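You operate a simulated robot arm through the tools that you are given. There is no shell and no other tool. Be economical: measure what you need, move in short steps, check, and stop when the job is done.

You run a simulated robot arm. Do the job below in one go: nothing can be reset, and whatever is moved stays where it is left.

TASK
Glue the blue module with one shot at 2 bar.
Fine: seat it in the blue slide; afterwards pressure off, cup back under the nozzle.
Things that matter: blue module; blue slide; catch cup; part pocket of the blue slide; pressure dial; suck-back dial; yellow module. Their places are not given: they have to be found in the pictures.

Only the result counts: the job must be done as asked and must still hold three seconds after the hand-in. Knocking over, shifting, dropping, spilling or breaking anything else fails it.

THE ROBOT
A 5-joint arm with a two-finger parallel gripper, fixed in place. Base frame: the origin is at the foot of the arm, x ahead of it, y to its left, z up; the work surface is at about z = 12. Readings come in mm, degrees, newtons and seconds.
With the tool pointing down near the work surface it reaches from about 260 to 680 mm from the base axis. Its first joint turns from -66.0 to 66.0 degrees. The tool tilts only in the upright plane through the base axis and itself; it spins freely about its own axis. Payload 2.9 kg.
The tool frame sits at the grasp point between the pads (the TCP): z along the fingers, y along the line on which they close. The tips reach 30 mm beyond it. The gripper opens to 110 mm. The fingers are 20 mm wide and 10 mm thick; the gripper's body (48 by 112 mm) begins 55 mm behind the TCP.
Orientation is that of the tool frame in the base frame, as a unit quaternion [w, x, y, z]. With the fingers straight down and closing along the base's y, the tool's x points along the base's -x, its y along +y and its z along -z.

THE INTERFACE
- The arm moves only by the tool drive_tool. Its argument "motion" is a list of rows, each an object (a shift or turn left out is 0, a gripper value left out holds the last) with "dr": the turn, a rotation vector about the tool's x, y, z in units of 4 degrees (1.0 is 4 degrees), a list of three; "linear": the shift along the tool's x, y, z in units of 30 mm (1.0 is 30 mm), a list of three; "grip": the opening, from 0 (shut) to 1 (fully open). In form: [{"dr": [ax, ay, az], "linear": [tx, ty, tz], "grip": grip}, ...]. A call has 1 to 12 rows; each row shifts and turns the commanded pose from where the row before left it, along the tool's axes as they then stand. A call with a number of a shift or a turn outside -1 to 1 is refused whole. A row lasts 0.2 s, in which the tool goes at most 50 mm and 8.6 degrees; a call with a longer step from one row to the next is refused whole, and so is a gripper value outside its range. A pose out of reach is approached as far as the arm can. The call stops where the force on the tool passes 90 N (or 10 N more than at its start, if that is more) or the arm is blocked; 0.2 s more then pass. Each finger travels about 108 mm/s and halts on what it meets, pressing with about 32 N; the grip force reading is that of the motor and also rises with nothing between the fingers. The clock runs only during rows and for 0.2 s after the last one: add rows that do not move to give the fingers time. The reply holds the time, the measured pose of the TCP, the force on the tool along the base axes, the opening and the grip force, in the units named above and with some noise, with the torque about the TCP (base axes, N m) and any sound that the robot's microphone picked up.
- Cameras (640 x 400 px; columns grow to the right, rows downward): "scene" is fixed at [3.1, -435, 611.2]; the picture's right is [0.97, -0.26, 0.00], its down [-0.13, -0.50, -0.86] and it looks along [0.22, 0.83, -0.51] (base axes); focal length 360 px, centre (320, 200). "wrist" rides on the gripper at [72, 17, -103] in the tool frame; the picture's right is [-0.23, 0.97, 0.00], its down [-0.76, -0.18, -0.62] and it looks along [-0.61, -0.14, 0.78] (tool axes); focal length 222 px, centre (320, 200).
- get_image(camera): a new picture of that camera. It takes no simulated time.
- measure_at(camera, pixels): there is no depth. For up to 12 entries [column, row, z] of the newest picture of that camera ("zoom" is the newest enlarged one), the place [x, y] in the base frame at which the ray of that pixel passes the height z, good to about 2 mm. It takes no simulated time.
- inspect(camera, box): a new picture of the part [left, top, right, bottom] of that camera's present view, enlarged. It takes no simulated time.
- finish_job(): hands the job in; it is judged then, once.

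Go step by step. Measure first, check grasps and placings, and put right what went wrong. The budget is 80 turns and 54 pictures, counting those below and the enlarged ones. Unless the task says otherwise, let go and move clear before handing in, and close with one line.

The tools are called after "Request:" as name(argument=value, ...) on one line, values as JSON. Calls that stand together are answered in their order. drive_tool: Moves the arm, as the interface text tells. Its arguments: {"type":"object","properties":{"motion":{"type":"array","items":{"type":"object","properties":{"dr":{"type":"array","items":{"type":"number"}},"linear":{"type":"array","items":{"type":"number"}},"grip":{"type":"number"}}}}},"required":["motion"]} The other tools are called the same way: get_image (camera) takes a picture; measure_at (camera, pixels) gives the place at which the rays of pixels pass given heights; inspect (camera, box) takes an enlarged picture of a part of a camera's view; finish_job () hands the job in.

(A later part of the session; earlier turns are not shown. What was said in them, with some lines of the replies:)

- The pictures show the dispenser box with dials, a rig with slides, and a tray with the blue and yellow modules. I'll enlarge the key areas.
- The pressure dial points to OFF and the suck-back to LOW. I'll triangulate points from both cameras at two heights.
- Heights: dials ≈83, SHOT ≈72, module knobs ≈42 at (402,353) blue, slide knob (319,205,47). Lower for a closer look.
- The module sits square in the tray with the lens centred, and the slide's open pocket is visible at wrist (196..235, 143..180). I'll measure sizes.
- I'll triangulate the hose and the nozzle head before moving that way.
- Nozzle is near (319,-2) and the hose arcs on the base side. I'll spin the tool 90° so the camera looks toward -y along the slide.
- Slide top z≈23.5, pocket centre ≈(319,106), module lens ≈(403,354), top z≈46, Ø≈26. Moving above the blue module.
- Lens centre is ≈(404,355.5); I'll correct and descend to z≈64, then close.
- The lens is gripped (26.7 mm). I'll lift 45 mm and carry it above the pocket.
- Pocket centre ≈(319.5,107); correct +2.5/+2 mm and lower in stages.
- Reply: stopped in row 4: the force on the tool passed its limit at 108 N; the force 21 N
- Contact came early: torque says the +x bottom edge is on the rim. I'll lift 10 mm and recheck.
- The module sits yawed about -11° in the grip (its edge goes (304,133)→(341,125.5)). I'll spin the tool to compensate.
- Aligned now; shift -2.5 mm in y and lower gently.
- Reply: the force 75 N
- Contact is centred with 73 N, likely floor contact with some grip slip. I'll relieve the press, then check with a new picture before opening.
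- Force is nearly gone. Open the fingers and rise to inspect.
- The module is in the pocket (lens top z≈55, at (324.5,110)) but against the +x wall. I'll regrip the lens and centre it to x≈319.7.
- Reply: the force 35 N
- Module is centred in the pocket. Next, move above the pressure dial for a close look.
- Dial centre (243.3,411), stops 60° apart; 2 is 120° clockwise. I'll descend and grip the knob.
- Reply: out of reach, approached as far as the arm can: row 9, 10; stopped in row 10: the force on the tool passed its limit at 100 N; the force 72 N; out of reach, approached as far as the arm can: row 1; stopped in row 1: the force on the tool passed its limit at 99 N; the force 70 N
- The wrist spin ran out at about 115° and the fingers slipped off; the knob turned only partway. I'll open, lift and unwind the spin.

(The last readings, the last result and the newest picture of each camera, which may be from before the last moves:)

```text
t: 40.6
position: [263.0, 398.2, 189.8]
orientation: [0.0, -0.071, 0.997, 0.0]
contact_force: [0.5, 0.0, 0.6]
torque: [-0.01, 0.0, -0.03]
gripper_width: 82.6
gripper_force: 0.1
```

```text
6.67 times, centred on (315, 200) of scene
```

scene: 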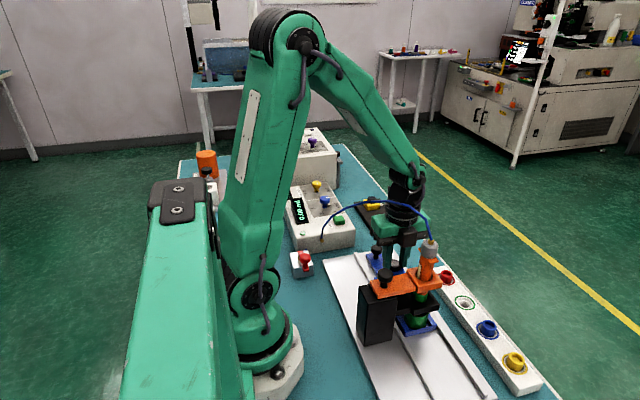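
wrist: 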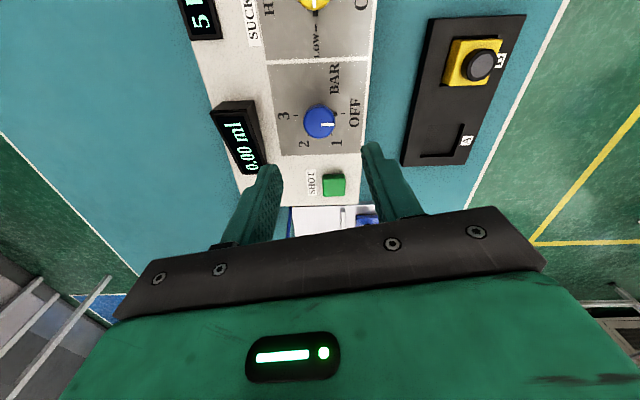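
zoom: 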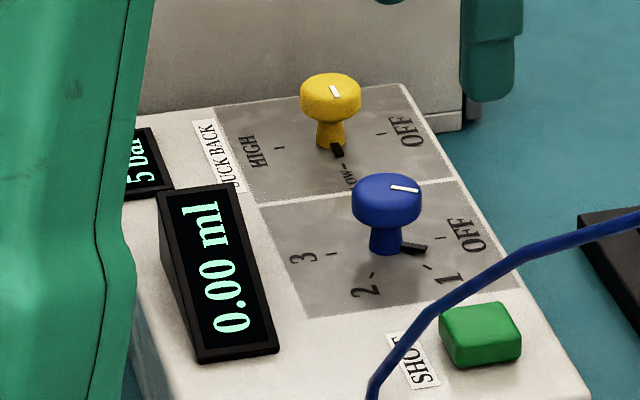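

Knob is now ≈25° from OFF, continuous. Regrip with spin at -8° and turn the remaining ≈95°.

Request:
drive_tool(motion=[{"linear": [0.59, 0.514, 0], "grip": 0.5}, {"linear": [0, 0, 1]}, {"linear": [0, 0, 1]}, {"linear": [0, 0, 0.95]}, {}, {"grip": 0.35}, {"grip": 0.2}, {"grip": 0.2}, {}])

Request:
drive_tool(motion=[{"dr": [0, 0, 1]}, {"dr": [0, 0, 1]}, {"dr": [0, 0, 1]}, {"dr": [0, 0, 1]}, {"dr": [0, 0, 1]}, {"dr": [0, 0, 1]}, {"dr": [0, 0, 1]}, {"dr": [0, 0, 1]}, {"dr": [0, 0, 1]}, {"dr": [0, 0, 1]}, {"dr": [0, 0, 1]}, {"dr": [0, 0, 1]}])

Request:
inspect(camera="scene", box=[280, 170, 350, 230])

```text
t: 42.6
position: [241.3, 409.6, 101.4]
orientation: [-0.001, -0.071, 0.997, 0.0]
contact_force: [-0.9, -8.1, -0.4]
torque: [-0.11, -0.1, -0.04]
gripper_width: 29.3
gripper_force: 44.8
```

```text
t: 45.2
position: [242.3, 411.9, 100.4]
orientation: [-0.001, 0.342, 0.94, 0.001]
contact_force: [-17.1, -1.8, 18.0]
torque: [0.0, 0.36, -0.05]
gripper_width: 29.5
gripper_force: 44.7
```

```text
6.67 times, centred on (315, 200) of scene
```

zoom: 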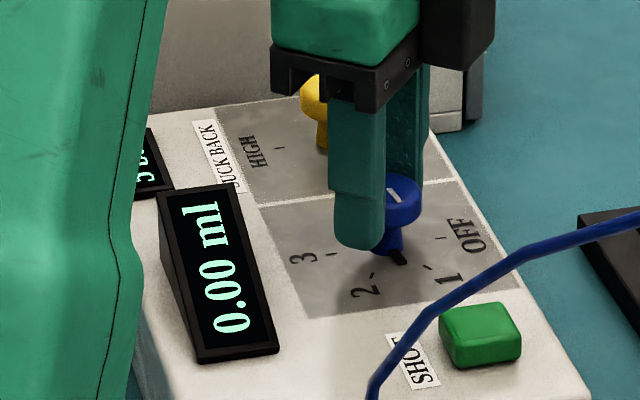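

Pointer is at ≈74°; another ≈46°.

Request:
drive_tool(motion=[{"dr": [0, 0, 1]}, {"dr": [0, 0, 1]}, {"dr": [0, 0, 1]}, {"dr": [0, 0, 1]}, {"dr": [0, 0, 1]}, {"dr": [0, 0, 1]}, {"dr": [0, 0, 1]}, {"dr": [0, 0, 1]}, {"dr": [0, 0, 1]}, {"dr": [0, 0, 1]}, {"dr": [0, 0, 1]}, {"dr": [0, 0, 0.4]}])

Request:
inspect(camera="scene", box=[280, 170, 350, 230])

```text
t: 47.8
position: [244.2, 413.1, 101.1]
orientation: [-0.002, 0.68, 0.733, 0.005]
contact_force: [8.3, 23.7, 2.4]
torque: [0.28, -0.22, 0.06]
gripper_width: 29.1
gripper_force: 44.9
```

```text
6.67 times, centred on (315, 200) of scene
```

zoom: 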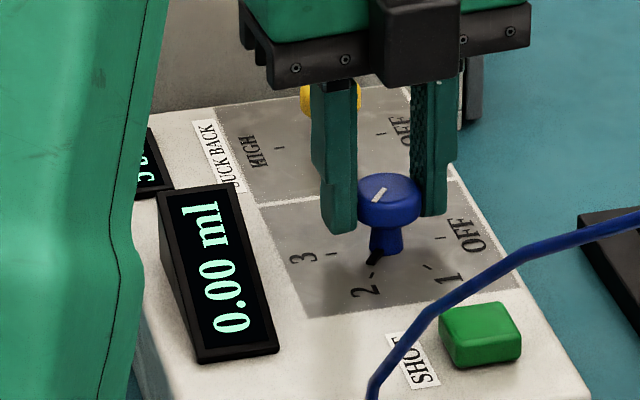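

Pointer is on 2. Release, lift and verify from above.

Request:
drive_tool(motion=[{"grip": 0.35}, {"grip": 0.5}, {}, {"linear": [0, 0, -1]}, {"linear": [0, 0, -1]}, {"linear": [0, 0, -1]}, {}])

Request:
inspect(camera="wrist", box=[190, 0, 380, 160])

```text
t: 49.4
position: [246.1, 413.1, 188.8]
orientation: [0.0, 0.679, 0.734, 0.0]
contact_force: [0.9, 1.0, 0.8]
torque: [-0.02, 0.02, -0.02]
gripper_width: 55.2
gripper_force: 0.2
```

```text
2.50 times, centred on (285, 80) of wrist
```

zoom: 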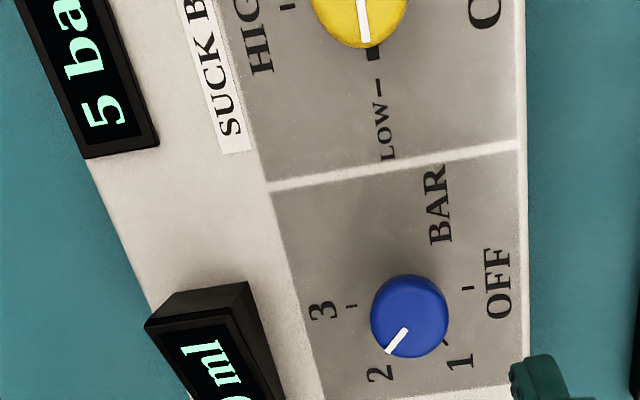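

Request:
measure_at(camera="zoom", pixels=[[407, 328, 86], [388, 352, 86], [409, 316, 86], [373, 384, 62], [468, 288, 62], [351, 306, 62]])

```text
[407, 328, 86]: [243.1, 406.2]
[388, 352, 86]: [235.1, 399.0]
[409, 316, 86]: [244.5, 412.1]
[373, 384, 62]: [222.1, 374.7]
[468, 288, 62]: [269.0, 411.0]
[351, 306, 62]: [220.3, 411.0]
```

Request:
inspect(camera="scene", box=[305, 188, 355, 222])

```text
11.76 times, centred on (330, 205) of scene
```

zoom: 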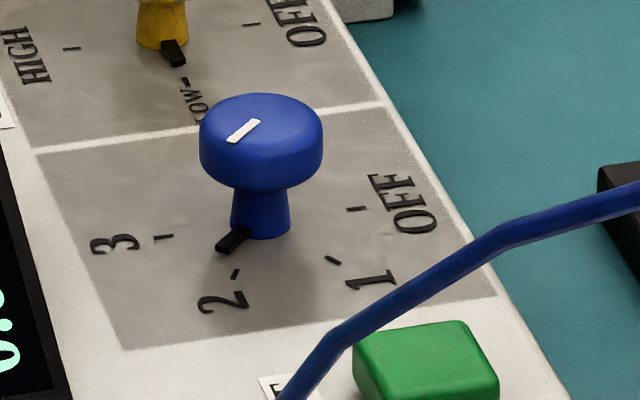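

Request:
inspect(camera="wrist", box=[285, 95, 365, 160])

```text
6.15 times, centred on (325, 128) of wrist
```

zoom: 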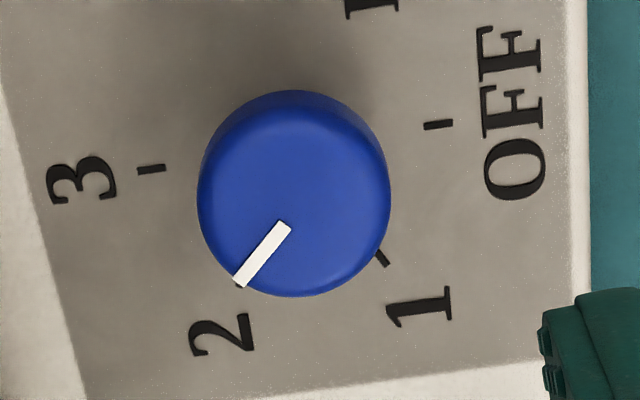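

Close-up gives the white line at ≈138°, about 18° beyond 2. Regrip and turn back 18°.

Request:
drive_tool(motion=[{"linear": [-0.05, -0.07, 0.95]}, {"linear": [0, 0, 1]}, {"linear": [0, 0, 1]}, {}, {"grip": 0.35}, {"grip": 0.2}, {"grip": 0.2}, {}, {"dr": [0, 0, -1]}, {"dr": [0, 0, -1]}, {"dr": [0, 0, -1]}, {"dr": [0, 0, -1]}])

Request:
drive_tool(motion=[{"dr": [0, 0, -0.5]}, {}, {"grip": 0.35}, {"grip": 0.5}, {}, {"linear": [0, 0, -1]}, {"linear": [0, 0, -1]}, {"linear": [0, 0, -1]}, {}])

Request:
inspect(camera="wrist", box=[285, 95, 365, 160])

```text
t: 52.0
position: [244.9, 409.1, 102.4]
orientation: [0.0, 0.573, 0.82, 0.003]
contact_force: [48.4, -0.7, -20.9]
torque: [-0.2, -0.84, -0.03]
gripper_width: 29.6
gripper_force: 45.1
```

```text
t: 54.0
position: [241.3, 410.2, 193.9]
orientation: [0.0, 0.556, 0.831, 0.0]
contact_force: [-0.9, 0.1, 0.6]
torque: [0.0, 0.0, 0.02]
gripper_width: 54.8
gripper_force: 0.1
```

```text
6.15 times, centred on (325, 128) of wrist
```

zoom: 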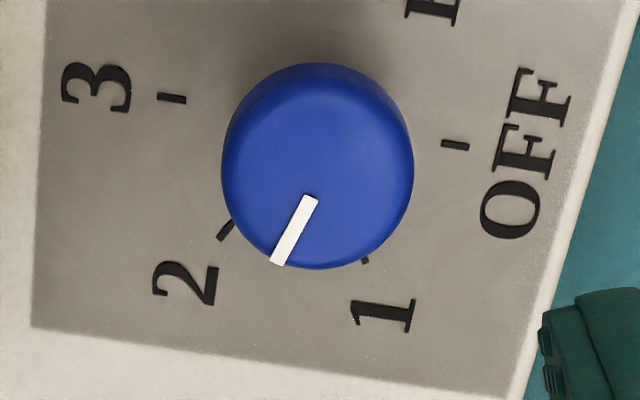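

Now ≈107°, so 13° short of 2. Recentre, regrip and turn forward 13°, checking force before release.

Request:
drive_tool(motion=[{"linear": [-0.007, 0.087, 1]}, {"linear": [0, 0, 1]}, {"linear": [0, 0, 1]}, {}, {"grip": 0.35}, {"grip": 0.22}, {"grip": 0.22}, {}, {}])

Request:
drive_tool(motion=[{"dr": [0, 0, 0.8]}, {"dr": [0, 0, 0.8]}, {"dr": [0, 0, 0.8]}, {"dr": [0, 0, 0.8]}, {}])

```text
t: 56.0
position: [244.4, 411.7, 102.8]
orientation: [-0.001, 0.556, 0.831, 0.001]
contact_force: [17.2, 11.3, -15.0]
torque: [0.08, -0.43, 0.06]
gripper_width: 29.5
gripper_force: 44.8
```

```text
t: 57.2
position: [244.4, 411.5, 103.4]
orientation: [0.0, 0.645, 0.764, 0.003]
contact_force: [21.2, 17.0, -24.1]
torque: [-0.17, -0.48, 0.03]
gripper_width: 29.3
gripper_force: 45.7
```

Request:
drive_tool(motion=[{"linear": [0.023, 0.045, 0.04]}, {}, {"grip": 0.35}, {"grip": 0.5}, {}, {"linear": [0, 0, -1]}, {"linear": [0, 0, -1]}, {"linear": [0, 0, -1]}, {}])

Request:
inspect(camera="wrist", box=[285, 95, 365, 160])

```text
t: 59.2
position: [244.9, 411.4, 192.6]
orientation: [0.0, 0.644, 0.765, 0.0]
contact_force: [0.3, -0.2, 0.5]
torque: [-0.02, -0.02, 0.0]
gripper_width: 54.8
gripper_force: 0.2
```

```text
6.15 times, centred on (325, 128) of wrist
```

zoom: 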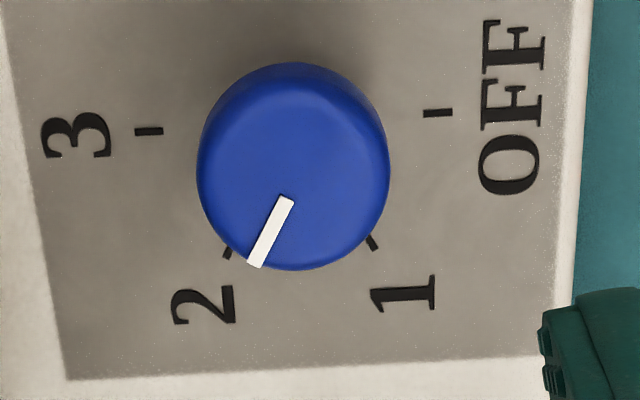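

Dial reads 120° – exactly on 2. Now to the slide knob.

Request:
drive_tool(motion=[{"linear": [-0.898, 0.158, 0]}, {"linear": [-0.898, 0.158, 0]}, {"linear": [-0.898, 0.158, 0]}, {"linear": [-0.898, 0.158, 0]}, {"linear": [-0.898, 0.158, 0]}, {"linear": [-0.898, 0.158, 0]}, {"linear": [-0.898, 0.158, 0]}, {"linear": [-0.898, 0.158, 0]}, {"linear": [0, 0, 1]}, {"linear": [0, 0, 0.7]}, {}])

Request:
get_image(camera="wrist")

```text
t: 61.6
position: [318.8, 205.7, 141.2]
orientation: [0.0, 0.645, 0.764, -0.001]
contact_force: [0.2, -0.1, -0.6]
torque: [0.01, -0.01, -0.02]
gripper_width: 55.0
gripper_force: 0.1
```

```text
9 pictures are left
```

wrist: 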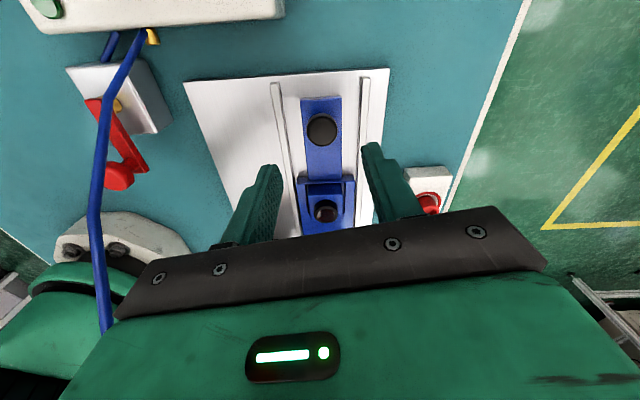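

Request:
measure_at(camera="wrist", pixels=[[321, 130, 50], [326, 213, 55], [302, 98, 20], [298, 182, 29], [354, 181, 29]])

```text
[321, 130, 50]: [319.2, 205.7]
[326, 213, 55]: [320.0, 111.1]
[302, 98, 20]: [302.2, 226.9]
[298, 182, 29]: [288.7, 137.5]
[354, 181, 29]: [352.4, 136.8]
```

Knob at (319.2,205.7), lens at (320,111). Descend and grip the slide knob.

Request:
drive_tool(motion=[{"linear": [0, 0, 1]}, {"linear": [0, 0, 1]}, {"linear": [0, 0, 0.4]}, {}, {"grip": 0.3}, {"grip": 0.1}, {"grip": 0.08}, {}])

Request:
drive_tool(motion=[{"linear": [-0.33, -0.057, 0]}, {"linear": [-0.33, -0.057, 0]}, {"linear": [-0.33, -0.057, 0]}, {}])

```text
t: 63.4
position: [319.2, 205.2, 68.1]
orientation: [0.001, 0.645, 0.764, 0.003]
contact_force: [27.2, -0.1, -19.8]
torque: [-0.33, -0.56, 0.0]
gripper_width: 27.1
gripper_force: 44.8
```

```text
t: 64.4
position: [319.1, 176.6, 68.3]
orientation: [0.001, 0.644, 0.765, 0.003]
contact_force: [22.4, 0.8, -3.4]
torque: [0.09, -0.58, 0.03]
gripper_width: 27.2
gripper_force: 45.3
```

Slides easily. Continue.

Request:
drive_tool(motion=[{"linear": [-0.33, -0.057, 0]}, {"linear": [-0.33, -0.057, 0]}, {"linear": [-0.33, -0.057, 0]}, {"linear": [-0.33, -0.057, 0]}, {"linear": [-0.33, -0.057, 0]}, {"linear": [-0.33, -0.057, 0]}, {"linear": [-0.33, -0.057, 0]}, {}])

Request:
get_image(camera="scene")

```text
t: 66.2
position: [320.1, 106.7, 68.9]
orientation: [0.003, 0.644, 0.765, 0.003]
contact_force: [31.5, -0.3, -44.3]
torque: [0.03, -0.59, 0.02]
gripper_width: 27.0
gripper_force: 45.0
```

```text
8 pictures are left
```

scene: 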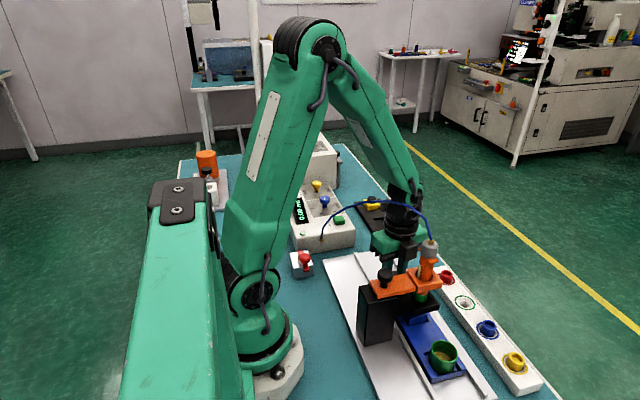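

Cup moves out with the slide. Relieve side load and step on toward the end position watching Fy.

Request:
drive_tool(motion=[{"linear": [0, 0.05, 0.06]}, {"linear": [-0.164, -0.028, 0]}, {"linear": [-0.164, -0.028, 0]}, {}])

Request:
inspect(camera="scene", box=[370, 240, 480, 390])

```text
t: 67.2
position: [321.2, 96.8, 68.1]
orientation: [0.0, 0.644, 0.765, -0.001]
contact_force: [-6.8, -1.9, 44.9]
torque: [-0.09, 0.21, 0.01]
gripper_width: 27.3
gripper_force: 44.7
```

```text
2.67 times, centred on (425, 315) of scene
```

zoom: 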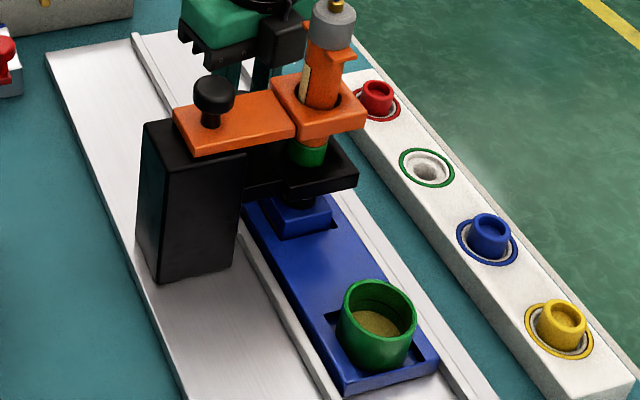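

Request:
measure_at(camera="zoom", pixels=[[342, 303, 65], [417, 318, 65], [379, 280, 65], [379, 335, 65], [342, 395, 29], [438, 362, 29], [315, 322, 29], [332, 36, 228], [305, 150, 110], [307, 205, 55], [335, 95, 150], [304, 95, 150]])

```text
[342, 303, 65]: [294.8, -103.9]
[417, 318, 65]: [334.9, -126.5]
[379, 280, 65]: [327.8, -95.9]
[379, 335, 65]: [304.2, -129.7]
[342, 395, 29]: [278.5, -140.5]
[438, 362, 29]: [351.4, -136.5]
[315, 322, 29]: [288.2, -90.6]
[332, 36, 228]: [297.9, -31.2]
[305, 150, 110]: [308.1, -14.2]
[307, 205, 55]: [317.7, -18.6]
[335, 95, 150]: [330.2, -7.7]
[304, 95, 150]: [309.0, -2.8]
```

Pocket is now ≈2 mm before the nozzle axis (y≈-2). Move ~4 mm more, checking for a stop.

Request:
drive_tool(motion=[{"linear": [0, 0, -0.06]}, {"linear": [-0.06, -0.01, 0]}, {"linear": [-0.06, -0.01, 0]}, {}])

```text
t: 68.2
position: [321.5, 93.2, 68.0]
orientation: [0.0, 0.643, 0.766, 0.0]
contact_force: [5.5, 42.6, -16.1]
torque: [1.04, -0.11, 0.05]
gripper_width: 27.3
gripper_force: 45.3
```

Stop reached (Fy 43 N at y=93.2). Relieve, release, lift.

Request:
drive_tool(motion=[{"linear": [0.06, 0.01, 0]}, {}, {"grip": 0.35}, {"grip": 0.5}, {}, {"linear": [0, 0, -0.5]}, {"linear": [0, 0, -1]}, {"linear": [0, 0, -1]}, {}])

Request:
drive_tool(motion=[{"linear": [0.938, 0.162, 0], "grip": 0.3}, {"linear": [0.938, 0.162, 0], "grip": 0.0}, {"linear": [0.938, 0.162, 0]}, {"linear": [0.938, 0.162, 0]}, {"linear": [0.938, 0.162, 0]}, {"linear": [0.938, 0.162, 0]}, {"linear": [0.938, 0.162, 0]}, {"linear": [0.683, -0.93, 0]}, {"linear": [0.683, -0.93, 0]}, {}])

Request:
get_image(camera="wrist")

```text
t: 70.2
position: [318.9, 96.2, 143.7]
orientation: [0.0, 0.645, 0.765, 0.0]
contact_force: [0.3, -0.6, 0.4]
torque: [-0.01, 0.01, -0.05]
gripper_width: 55.0
gripper_force: 0.0
```

```text
t: 72.4
position: [256.7, 322.1, 142.8]
orientation: [0.001, 0.645, 0.764, 0.0]
contact_force: [0.3, 0.1, 1.4]
torque: [0.0, 0.02, 0.0]
gripper_width: 0.3
gripper_force: 31.9
```

```text
6 pictures are left
```

wrist: 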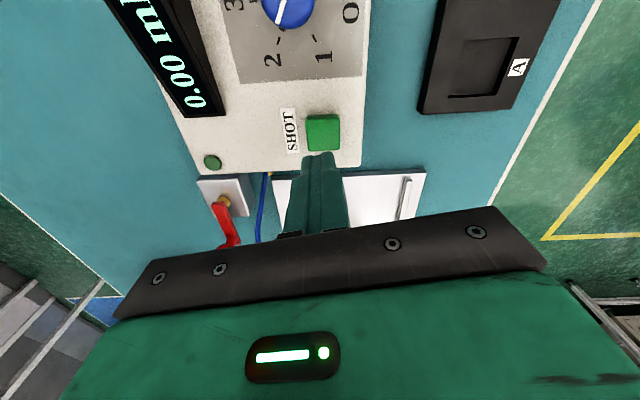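

Request:
measure_at(camera="wrist", pixels=[[323, 132, 72], [307, 117, 72], [339, 148, 72]])

```text
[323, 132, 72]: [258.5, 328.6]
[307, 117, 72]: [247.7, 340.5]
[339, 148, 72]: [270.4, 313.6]
```

Button centre ≈(259,327). Align and approach to just above it.

Request:
drive_tool(motion=[{"linear": [0.153, 0.094, 0]}, {"linear": [0, 0, 0.6]}, {"linear": [0, 0, 0.5]}, {}])

Request:
drive_tool(motion=[{"linear": [0, 0, 0.1]}, {"linear": [0, 0, 0.07]}, {"linear": [0, 0, 0.07]}, {}])

```text
t: 73.4
position: [260.6, 329.7, 109.9]
orientation: [0.0, 0.645, 0.764, 0.001]
contact_force: [-0.4, 0.3, 0.0]
torque: [-0.01, 0.0, -0.01]
gripper_width: 0.0
gripper_force: 32.2
```

```text
t: 74.4
position: [259.1, 329.4, 104.1]
orientation: [0.0, 0.645, 0.764, -0.001]
contact_force: [0.7, -0.2, -0.5]
torque: [0.02, -0.01, -0.03]
gripper_width: 0.2
gripper_force: 32.1
```

Not yet touching; press a few millimetres more.

Request:
drive_tool(motion=[{"linear": [0, 0, 0.08]}, {"linear": [0, 0, 0.08]}, {}])

```text
t: 75.2
position: [259.5, 330.9, 97.9]
orientation: [0.0, 0.645, 0.765, 0.0]
contact_force: [-1.9, -1.9, 7.7]
torque: [-0.05, 0.03, 0.0]
gripper_width: 0.0
gripper_force: 31.8
heard: click
```

A click was heard. Release and read the display.

Request:
drive_tool(motion=[{"linear": [0, 0, -0.5]}, {"linear": [0, 0, -1]}, {"linear": [0, 0, -1]}, {}, {}, {}])

Request:
inspect(camera="scene", box=[280, 170, 460, 300])

```text
t: 76.6
position: [259.7, 329.5, 170.9]
orientation: [0.001, 0.645, 0.764, 0.0]
contact_force: [0.2, -0.6, 0.3]
torque: [-0.02, 0.01, -0.03]
gripper_width: 0.0
gripper_force: 31.7
```

```text
3.08 times, centred on (370, 235) of scene
```

zoom: 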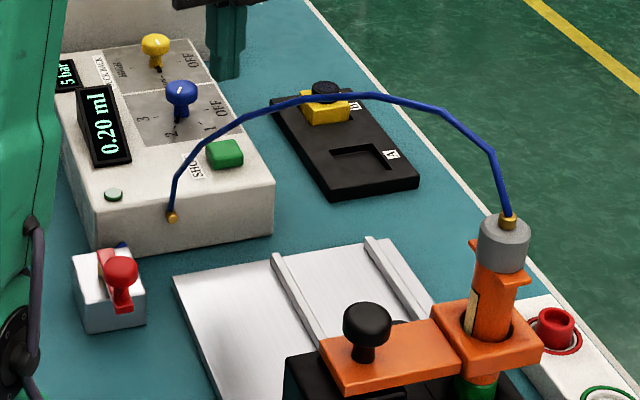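

0.20 ml dispensed. Go to the dial and turn it back to OFF.

Request:
drive_tool(motion=[{"linear": [0.927, -0.013, 0], "grip": 0.3}, {"linear": [0.927, -0.013, 0], "grip": 0.5}, {"linear": [0.927, -0.013, 0]}, {"linear": [0, 0, 1]}, {"linear": [0, 0, 1]}, {"linear": [0, 0, 0.3]}, {}, {"grip": 0.35}, {"grip": 0.22}, {"grip": 0.22}, {}])

Request:
drive_tool(motion=[{"dr": [0, 0, -1]}, {"dr": [0, 0, -1]}, {"dr": [0, 0, -1]}, {"dr": [0, 0, -1]}, {"dr": [0, 0, -1]}, {"dr": [0, 0, -1]}, {"dr": [0, 0, -1]}, {"dr": [0, 0, -1]}, {"dr": [0, 0, -1]}, {"dr": [0, 0, -1]}])

```text
t: 79.0
position: [244.0, 412.6, 102.5]
orientation: [0.0, 0.645, 0.764, 0.002]
contact_force: [24.4, 3.1, -13.0]
torque: [0.21, -0.56, 0.08]
gripper_width: 29.5
gripper_force: 44.9
```

```text
t: 81.2
position: [244.1, 410.7, 103.0]
orientation: [0.0, 0.344, 0.939, -0.001]
contact_force: [-21.5, 21.6, -27.8]
torque: [0.42, 0.55, -0.02]
gripper_width: 29.1
gripper_force: 45.3
```

Request:
drive_tool(motion=[{"dr": [0, 0, -1]}, {"dr": [0, 0, -1]}, {"dr": [0, 0, -1]}, {"dr": [0, 0, -1]}, {"dr": [0, 0, -1]}, {"dr": [0, 0, -1]}, {"dr": [0, 0, -1]}, {"dr": [0, 0, -1]}, {"dr": [0, 0, -1]}, {"dr": [0, 0, -1]}])

Request:
drive_tool(motion=[{"dr": [0, 0, -1]}, {"dr": [0, 0, -1]}, {"dr": [0, 0, -1]}, {"dr": [0, 0, -1]}, {"dr": [0, 0, -1]}, {"dr": [0, 0, -1]}, {"dr": [0, 0, -1]}, {"dr": [0, 0, -1]}, {"dr": [0, 0, -1]}, {"dr": [0, 0, -1]}])

```text
t: 83.4
position: [242.2, 410.0, 103.8]
orientation: [-0.002, 0.001, 1.0, -0.003]
contact_force: [-31.8, 0.1, -15.3]
torque: [0.01, 0.75, 0.0]
gripper_width: 29.3
gripper_force: 45.0
```

```text
t: 85.6
position: [243.0, 408.8, 104.2]
orientation: [-0.002, -0.34, 0.94, -0.002]
contact_force: [-14.4, -9.7, -7.3]
torque: [-0.69, 0.76, -0.01]
gripper_width: 29.5
gripper_force: 44.9
```

Request:
drive_tool(motion=[{"linear": [0.031, 0.004, 0.01]}, {}, {"grip": 0.35}, {"grip": 0.5}, {}, {"linear": [0, 0, -1]}, {"linear": [0, 0, -1]}, {"linear": [0, 0, -1]}, {}])

Request:
inspect(camera="wrist", box=[280, 85, 370, 160])

```text
t: 87.6
position: [242.7, 411.1, 191.9]
orientation: [0.001, -0.339, 0.941, 0.0]
contact_force: [0.3, 0.6, 0.2]
torque: [0.0, 0.03, -0.02]
gripper_width: 54.8
gripper_force: 0.0
```

```text
5.33 times, centred on (325, 122) of wrist
```

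zoom: 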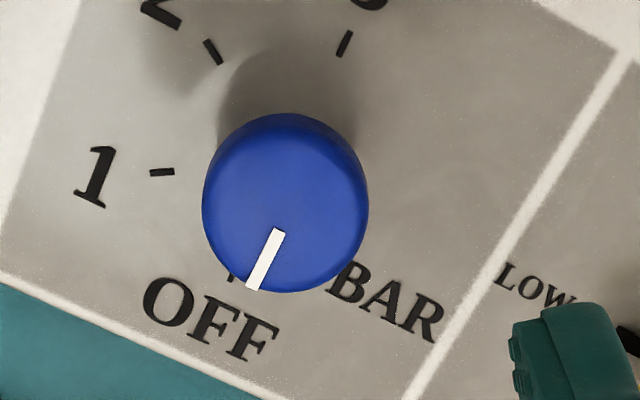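

Dial is on OFF (≈-2°). Unwind the spin to 80° for the slide.

Request:
drive_tool(motion=[{"dr": [0, 0, 1]}, {"dr": [0, 0, 1]}, {"dr": [0, 0, 1]}, {"dr": [0, 0, 1]}, {"dr": [0, 0, 1]}, {"dr": [0, 0, 1]}, {"dr": [0, 0, 1]}, {"dr": [0, 0, 1]}, {"dr": [0, 0, 1]}, {"dr": [0, 0, 1]}])

Request:
drive_tool(motion=[{"dr": [0, 0, 1]}, {"dr": [0, 0, 1]}, {"dr": [0, 0, 1]}, {"dr": [0, 0, 1]}, {"dr": [0, 0, 1]}, {"dr": [0, 0, 1]}, {"dr": [0, 0, 1]}, {"dr": [0, 0, 1]}, {"dr": [0, 0, 1]}, {"dr": [0, 0, 1]}])

Request:
drive_tool(motion=[{"dr": [0, 0, 1]}, {"dr": [0, 0, 1]}, {"dr": [0, 0, 1]}, {"dr": [0, 0, 1]}, {"dr": [0, 0, 1]}, {"dr": [0, 0, 1]}, {"dr": [0, 0, 1]}, {"dr": [0, 0, 1]}, {"dr": [0, 0, 1]}, {"dr": [0, 0, 1]}])

```text
t: 89.8
position: [244.1, 410.8, 193.5]
orientation: [0.0, 0.004, 1.0, 0.0]
contact_force: [0.0, 0.0, 0.4]
torque: [0.02, 0.0, 0.0]
gripper_width: 55.0
gripper_force: 0.1
```

```text
t: 92.0
position: [244.4, 410.6, 193.9]
orientation: [0.0, 0.346, 0.938, 0.0]
contact_force: [-0.1, -0.6, -0.1]
torque: [-0.02, 0.0, 0.01]
gripper_width: 55.0
gripper_force: 0.2
```

```text
t: 94.2
position: [243.5, 411.5, 194.6]
orientation: [0.001, 0.645, 0.764, -0.001]
contact_force: [0.1, -0.4, -0.1]
torque: [0.03, 0.02, -0.01]
gripper_width: 54.8
gripper_force: 0.1
```

Request:
drive_tool(motion=[{"linear": [-0.898, 0.158, 0]}, {"linear": [-0.898, 0.158, 0]}, {"linear": [-0.898, 0.158, 0]}, {"linear": [-0.898, 0.158, 0]}, {"linear": [-0.898, 0.158, 0]}, {"linear": [-0.898, 0.158, 0]}, {"linear": [-0.898, 0.158, 0.5]}, {"linear": [-0.898, 0.158, 0.5]}, {"linear": [0, 0, 0.7]}, {}])

Request:
drive_tool(motion=[{"linear": [-0.92, -0.159, 0]}, {"linear": [-0.92, -0.159, 0]}, {"linear": [-0.92, -0.159, 0]}, {"linear": [-0.92, -0.159, 0]}, {}])

Request:
get_image(camera="wrist")

```text
t: 96.4
position: [319.3, 206.2, 144.2]
orientation: [0.001, 0.645, 0.764, 0.0]
contact_force: [0.7, -0.5, -0.4]
torque: [-0.02, 0.0, 0.01]
gripper_width: 55.0
gripper_force: 0.1
```

```text
t: 97.6
position: [320.8, 92.8, 142.7]
orientation: [0.0, 0.644, 0.765, 0.001]
contact_force: [0.3, -0.4, 0.4]
torque: [-0.01, 0.0, -0.01]
gripper_width: 54.9
gripper_force: 0.0
```

```text
3 pictures are left
```

wrist: 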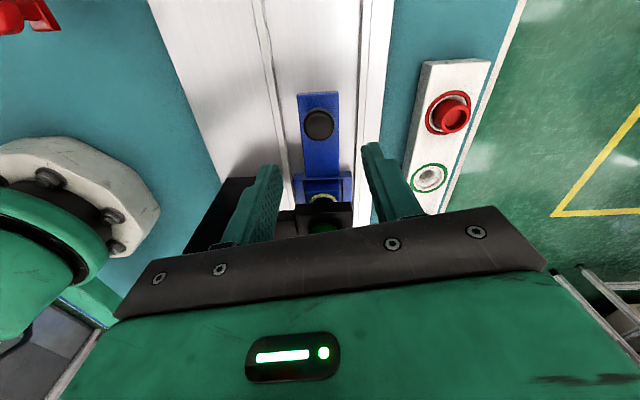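

Glue is visible around the lens, and the knob is aligned under the tool. Descend, grip and pull the slide back +y.

Request:
drive_tool(motion=[{"linear": [0, -0.03, 1]}, {"linear": [0, 0, 1]}, {"linear": [0, 0, 0.48]}, {}, {"grip": 0.3}, {"grip": 0.1}, {"grip": 0.08}, {}])

Request:
drive_tool(motion=[{"linear": [0.33, 0.057, 0]}, {"linear": [0.33, 0.057, 0]}, {"linear": [0.33, 0.057, 0]}, {"linear": [0.33, 0.057, 0]}, {"linear": [0.33, 0.057, 0]}, {}])

```text
t: 99.4
position: [320.2, 92.4, 68.5]
orientation: [0.003, 0.645, 0.764, 0.004]
contact_force: [31.1, 2.3, -19.9]
torque: [-0.1, -0.64, -0.09]
gripper_width: 27.0
gripper_force: 45.2
```

```text
t: 100.8
position: [320.1, 143.8, 69.6]
orientation: [0.003, 0.645, 0.765, 0.006]
contact_force: [36.6, 0.4, -36.0]
torque: [-0.07, -0.82, -0.12]
gripper_width: 27.4
gripper_force: 45.4
```

Request:
drive_tool(motion=[{"linear": [0, 0.04, 0.04]}, {"linear": [0.33, 0.057, 0]}, {"linear": [0.33, 0.057, 0]}, {"linear": [0.33, 0.057, 0]}, {"linear": [0.33, 0.057, 0]}, {"linear": [0.33, 0.057, 0]}, {"linear": [0.26, 0.045, 0]}, {}])

```text
t: 102.6
position: [320.3, 202.7, 69.3]
orientation: [0.002, 0.645, 0.764, 0.005]
contact_force: [28.0, -1.1, 4.0]
torque: [0.07, -0.72, -0.1]
gripper_width: 27.1
gripper_force: 44.6
```

Request:
drive_tool(motion=[{"linear": [0.06, 0.03, 0]}, {"linear": [0.06, 0.01, 0]}, {}])

```text
t: 103.4
position: [320.6, 203.4, 70.0]
orientation: [0.001, 0.647, 0.762, 0.002]
contact_force: [41.6, -35.0, 7.4]
torque: [-0.82, -1.09, -0.28]
gripper_width: 27.0
gripper_force: 45.1
```

Resistance (Fy -35 N) marks the +y stop. Relieve, release, lift and verify.

Request:
drive_tool(motion=[{"linear": [-0.04, 0.03, 0]}, {}, {"grip": 0.35}, {"grip": 0.5}, {}, {"linear": [0, 0, -0.5]}, {"linear": [0, 0, -1]}, {"linear": [0, 0, -0.95]}, {}])

Request:
get_image(camera="wrist")

Request:
measure_at(camera="wrist", pixels=[[321, 130, 50], [326, 213, 55], [302, 98, 20]])

```text
t: 105.4
position: [319.5, 204.1, 142.9]
orientation: [0.001, 0.645, 0.765, 0.0]
contact_force: [0.0, 0.1, -0.1]
torque: [0.07, -0.05, 0.02]
gripper_width: 55.3
gripper_force: 0.1
```

```text
2 pictures are left
```

wrist: 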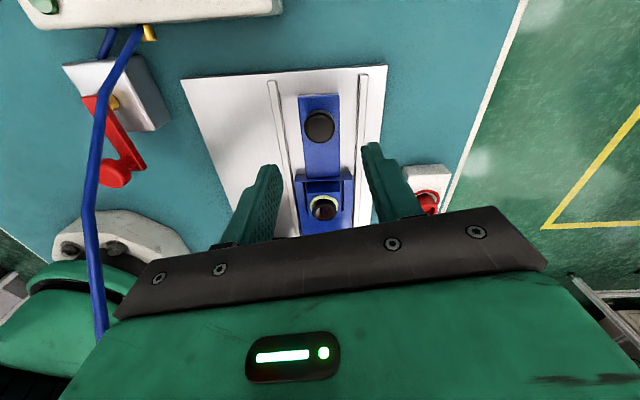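

```text
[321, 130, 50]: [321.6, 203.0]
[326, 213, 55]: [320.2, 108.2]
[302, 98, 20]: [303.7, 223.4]
```

Request:
measure_at(camera="wrist", pixels=[[319, 127, 50], [324, 210, 55], [300, 95, 20], [296, 180, 29], [352, 179, 29]])

Request:
drive_tool(motion=[{"linear": [0.5, 0, -1]}, {"linear": [0.5, 0, -1]}, {"linear": [0.5, 0, -1]}, {}])

Request:
inspect(camera="scene", box=[280, 170, 480, 350])

```text
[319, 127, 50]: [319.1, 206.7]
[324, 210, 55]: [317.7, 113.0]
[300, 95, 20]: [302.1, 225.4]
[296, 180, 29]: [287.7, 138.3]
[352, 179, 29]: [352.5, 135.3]
```

```text
t: 106.4
position: [312.4, 251.3, 232.1]
orientation: [0.0, 0.645, 0.764, 0.0]
contact_force: [0.2, -0.4, 0.3]
torque: [-0.06, -0.01, -0.02]
gripper_width: 54.9
gripper_force: 0.3
```

```text
2.22 times, centred on (380, 260) of scene
```

zoom: 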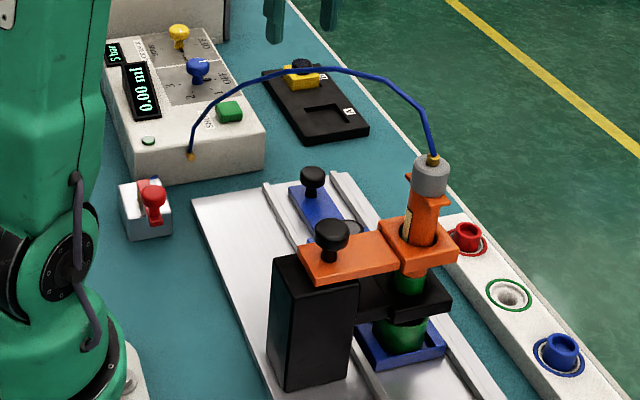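

The slide is back at its starting position (knob at y≈206.7), the cup is under the nozzle, the dial is at OFF and the arm is clear. I'm handing in.

Request:
finish_job()

```text
The job is handed in.
```

I seated the blue module in the blue slide and glued it with one shot at 2 bar, with 0.20 ml on the display. The pressure is now off and the cup is back under the nozzle.
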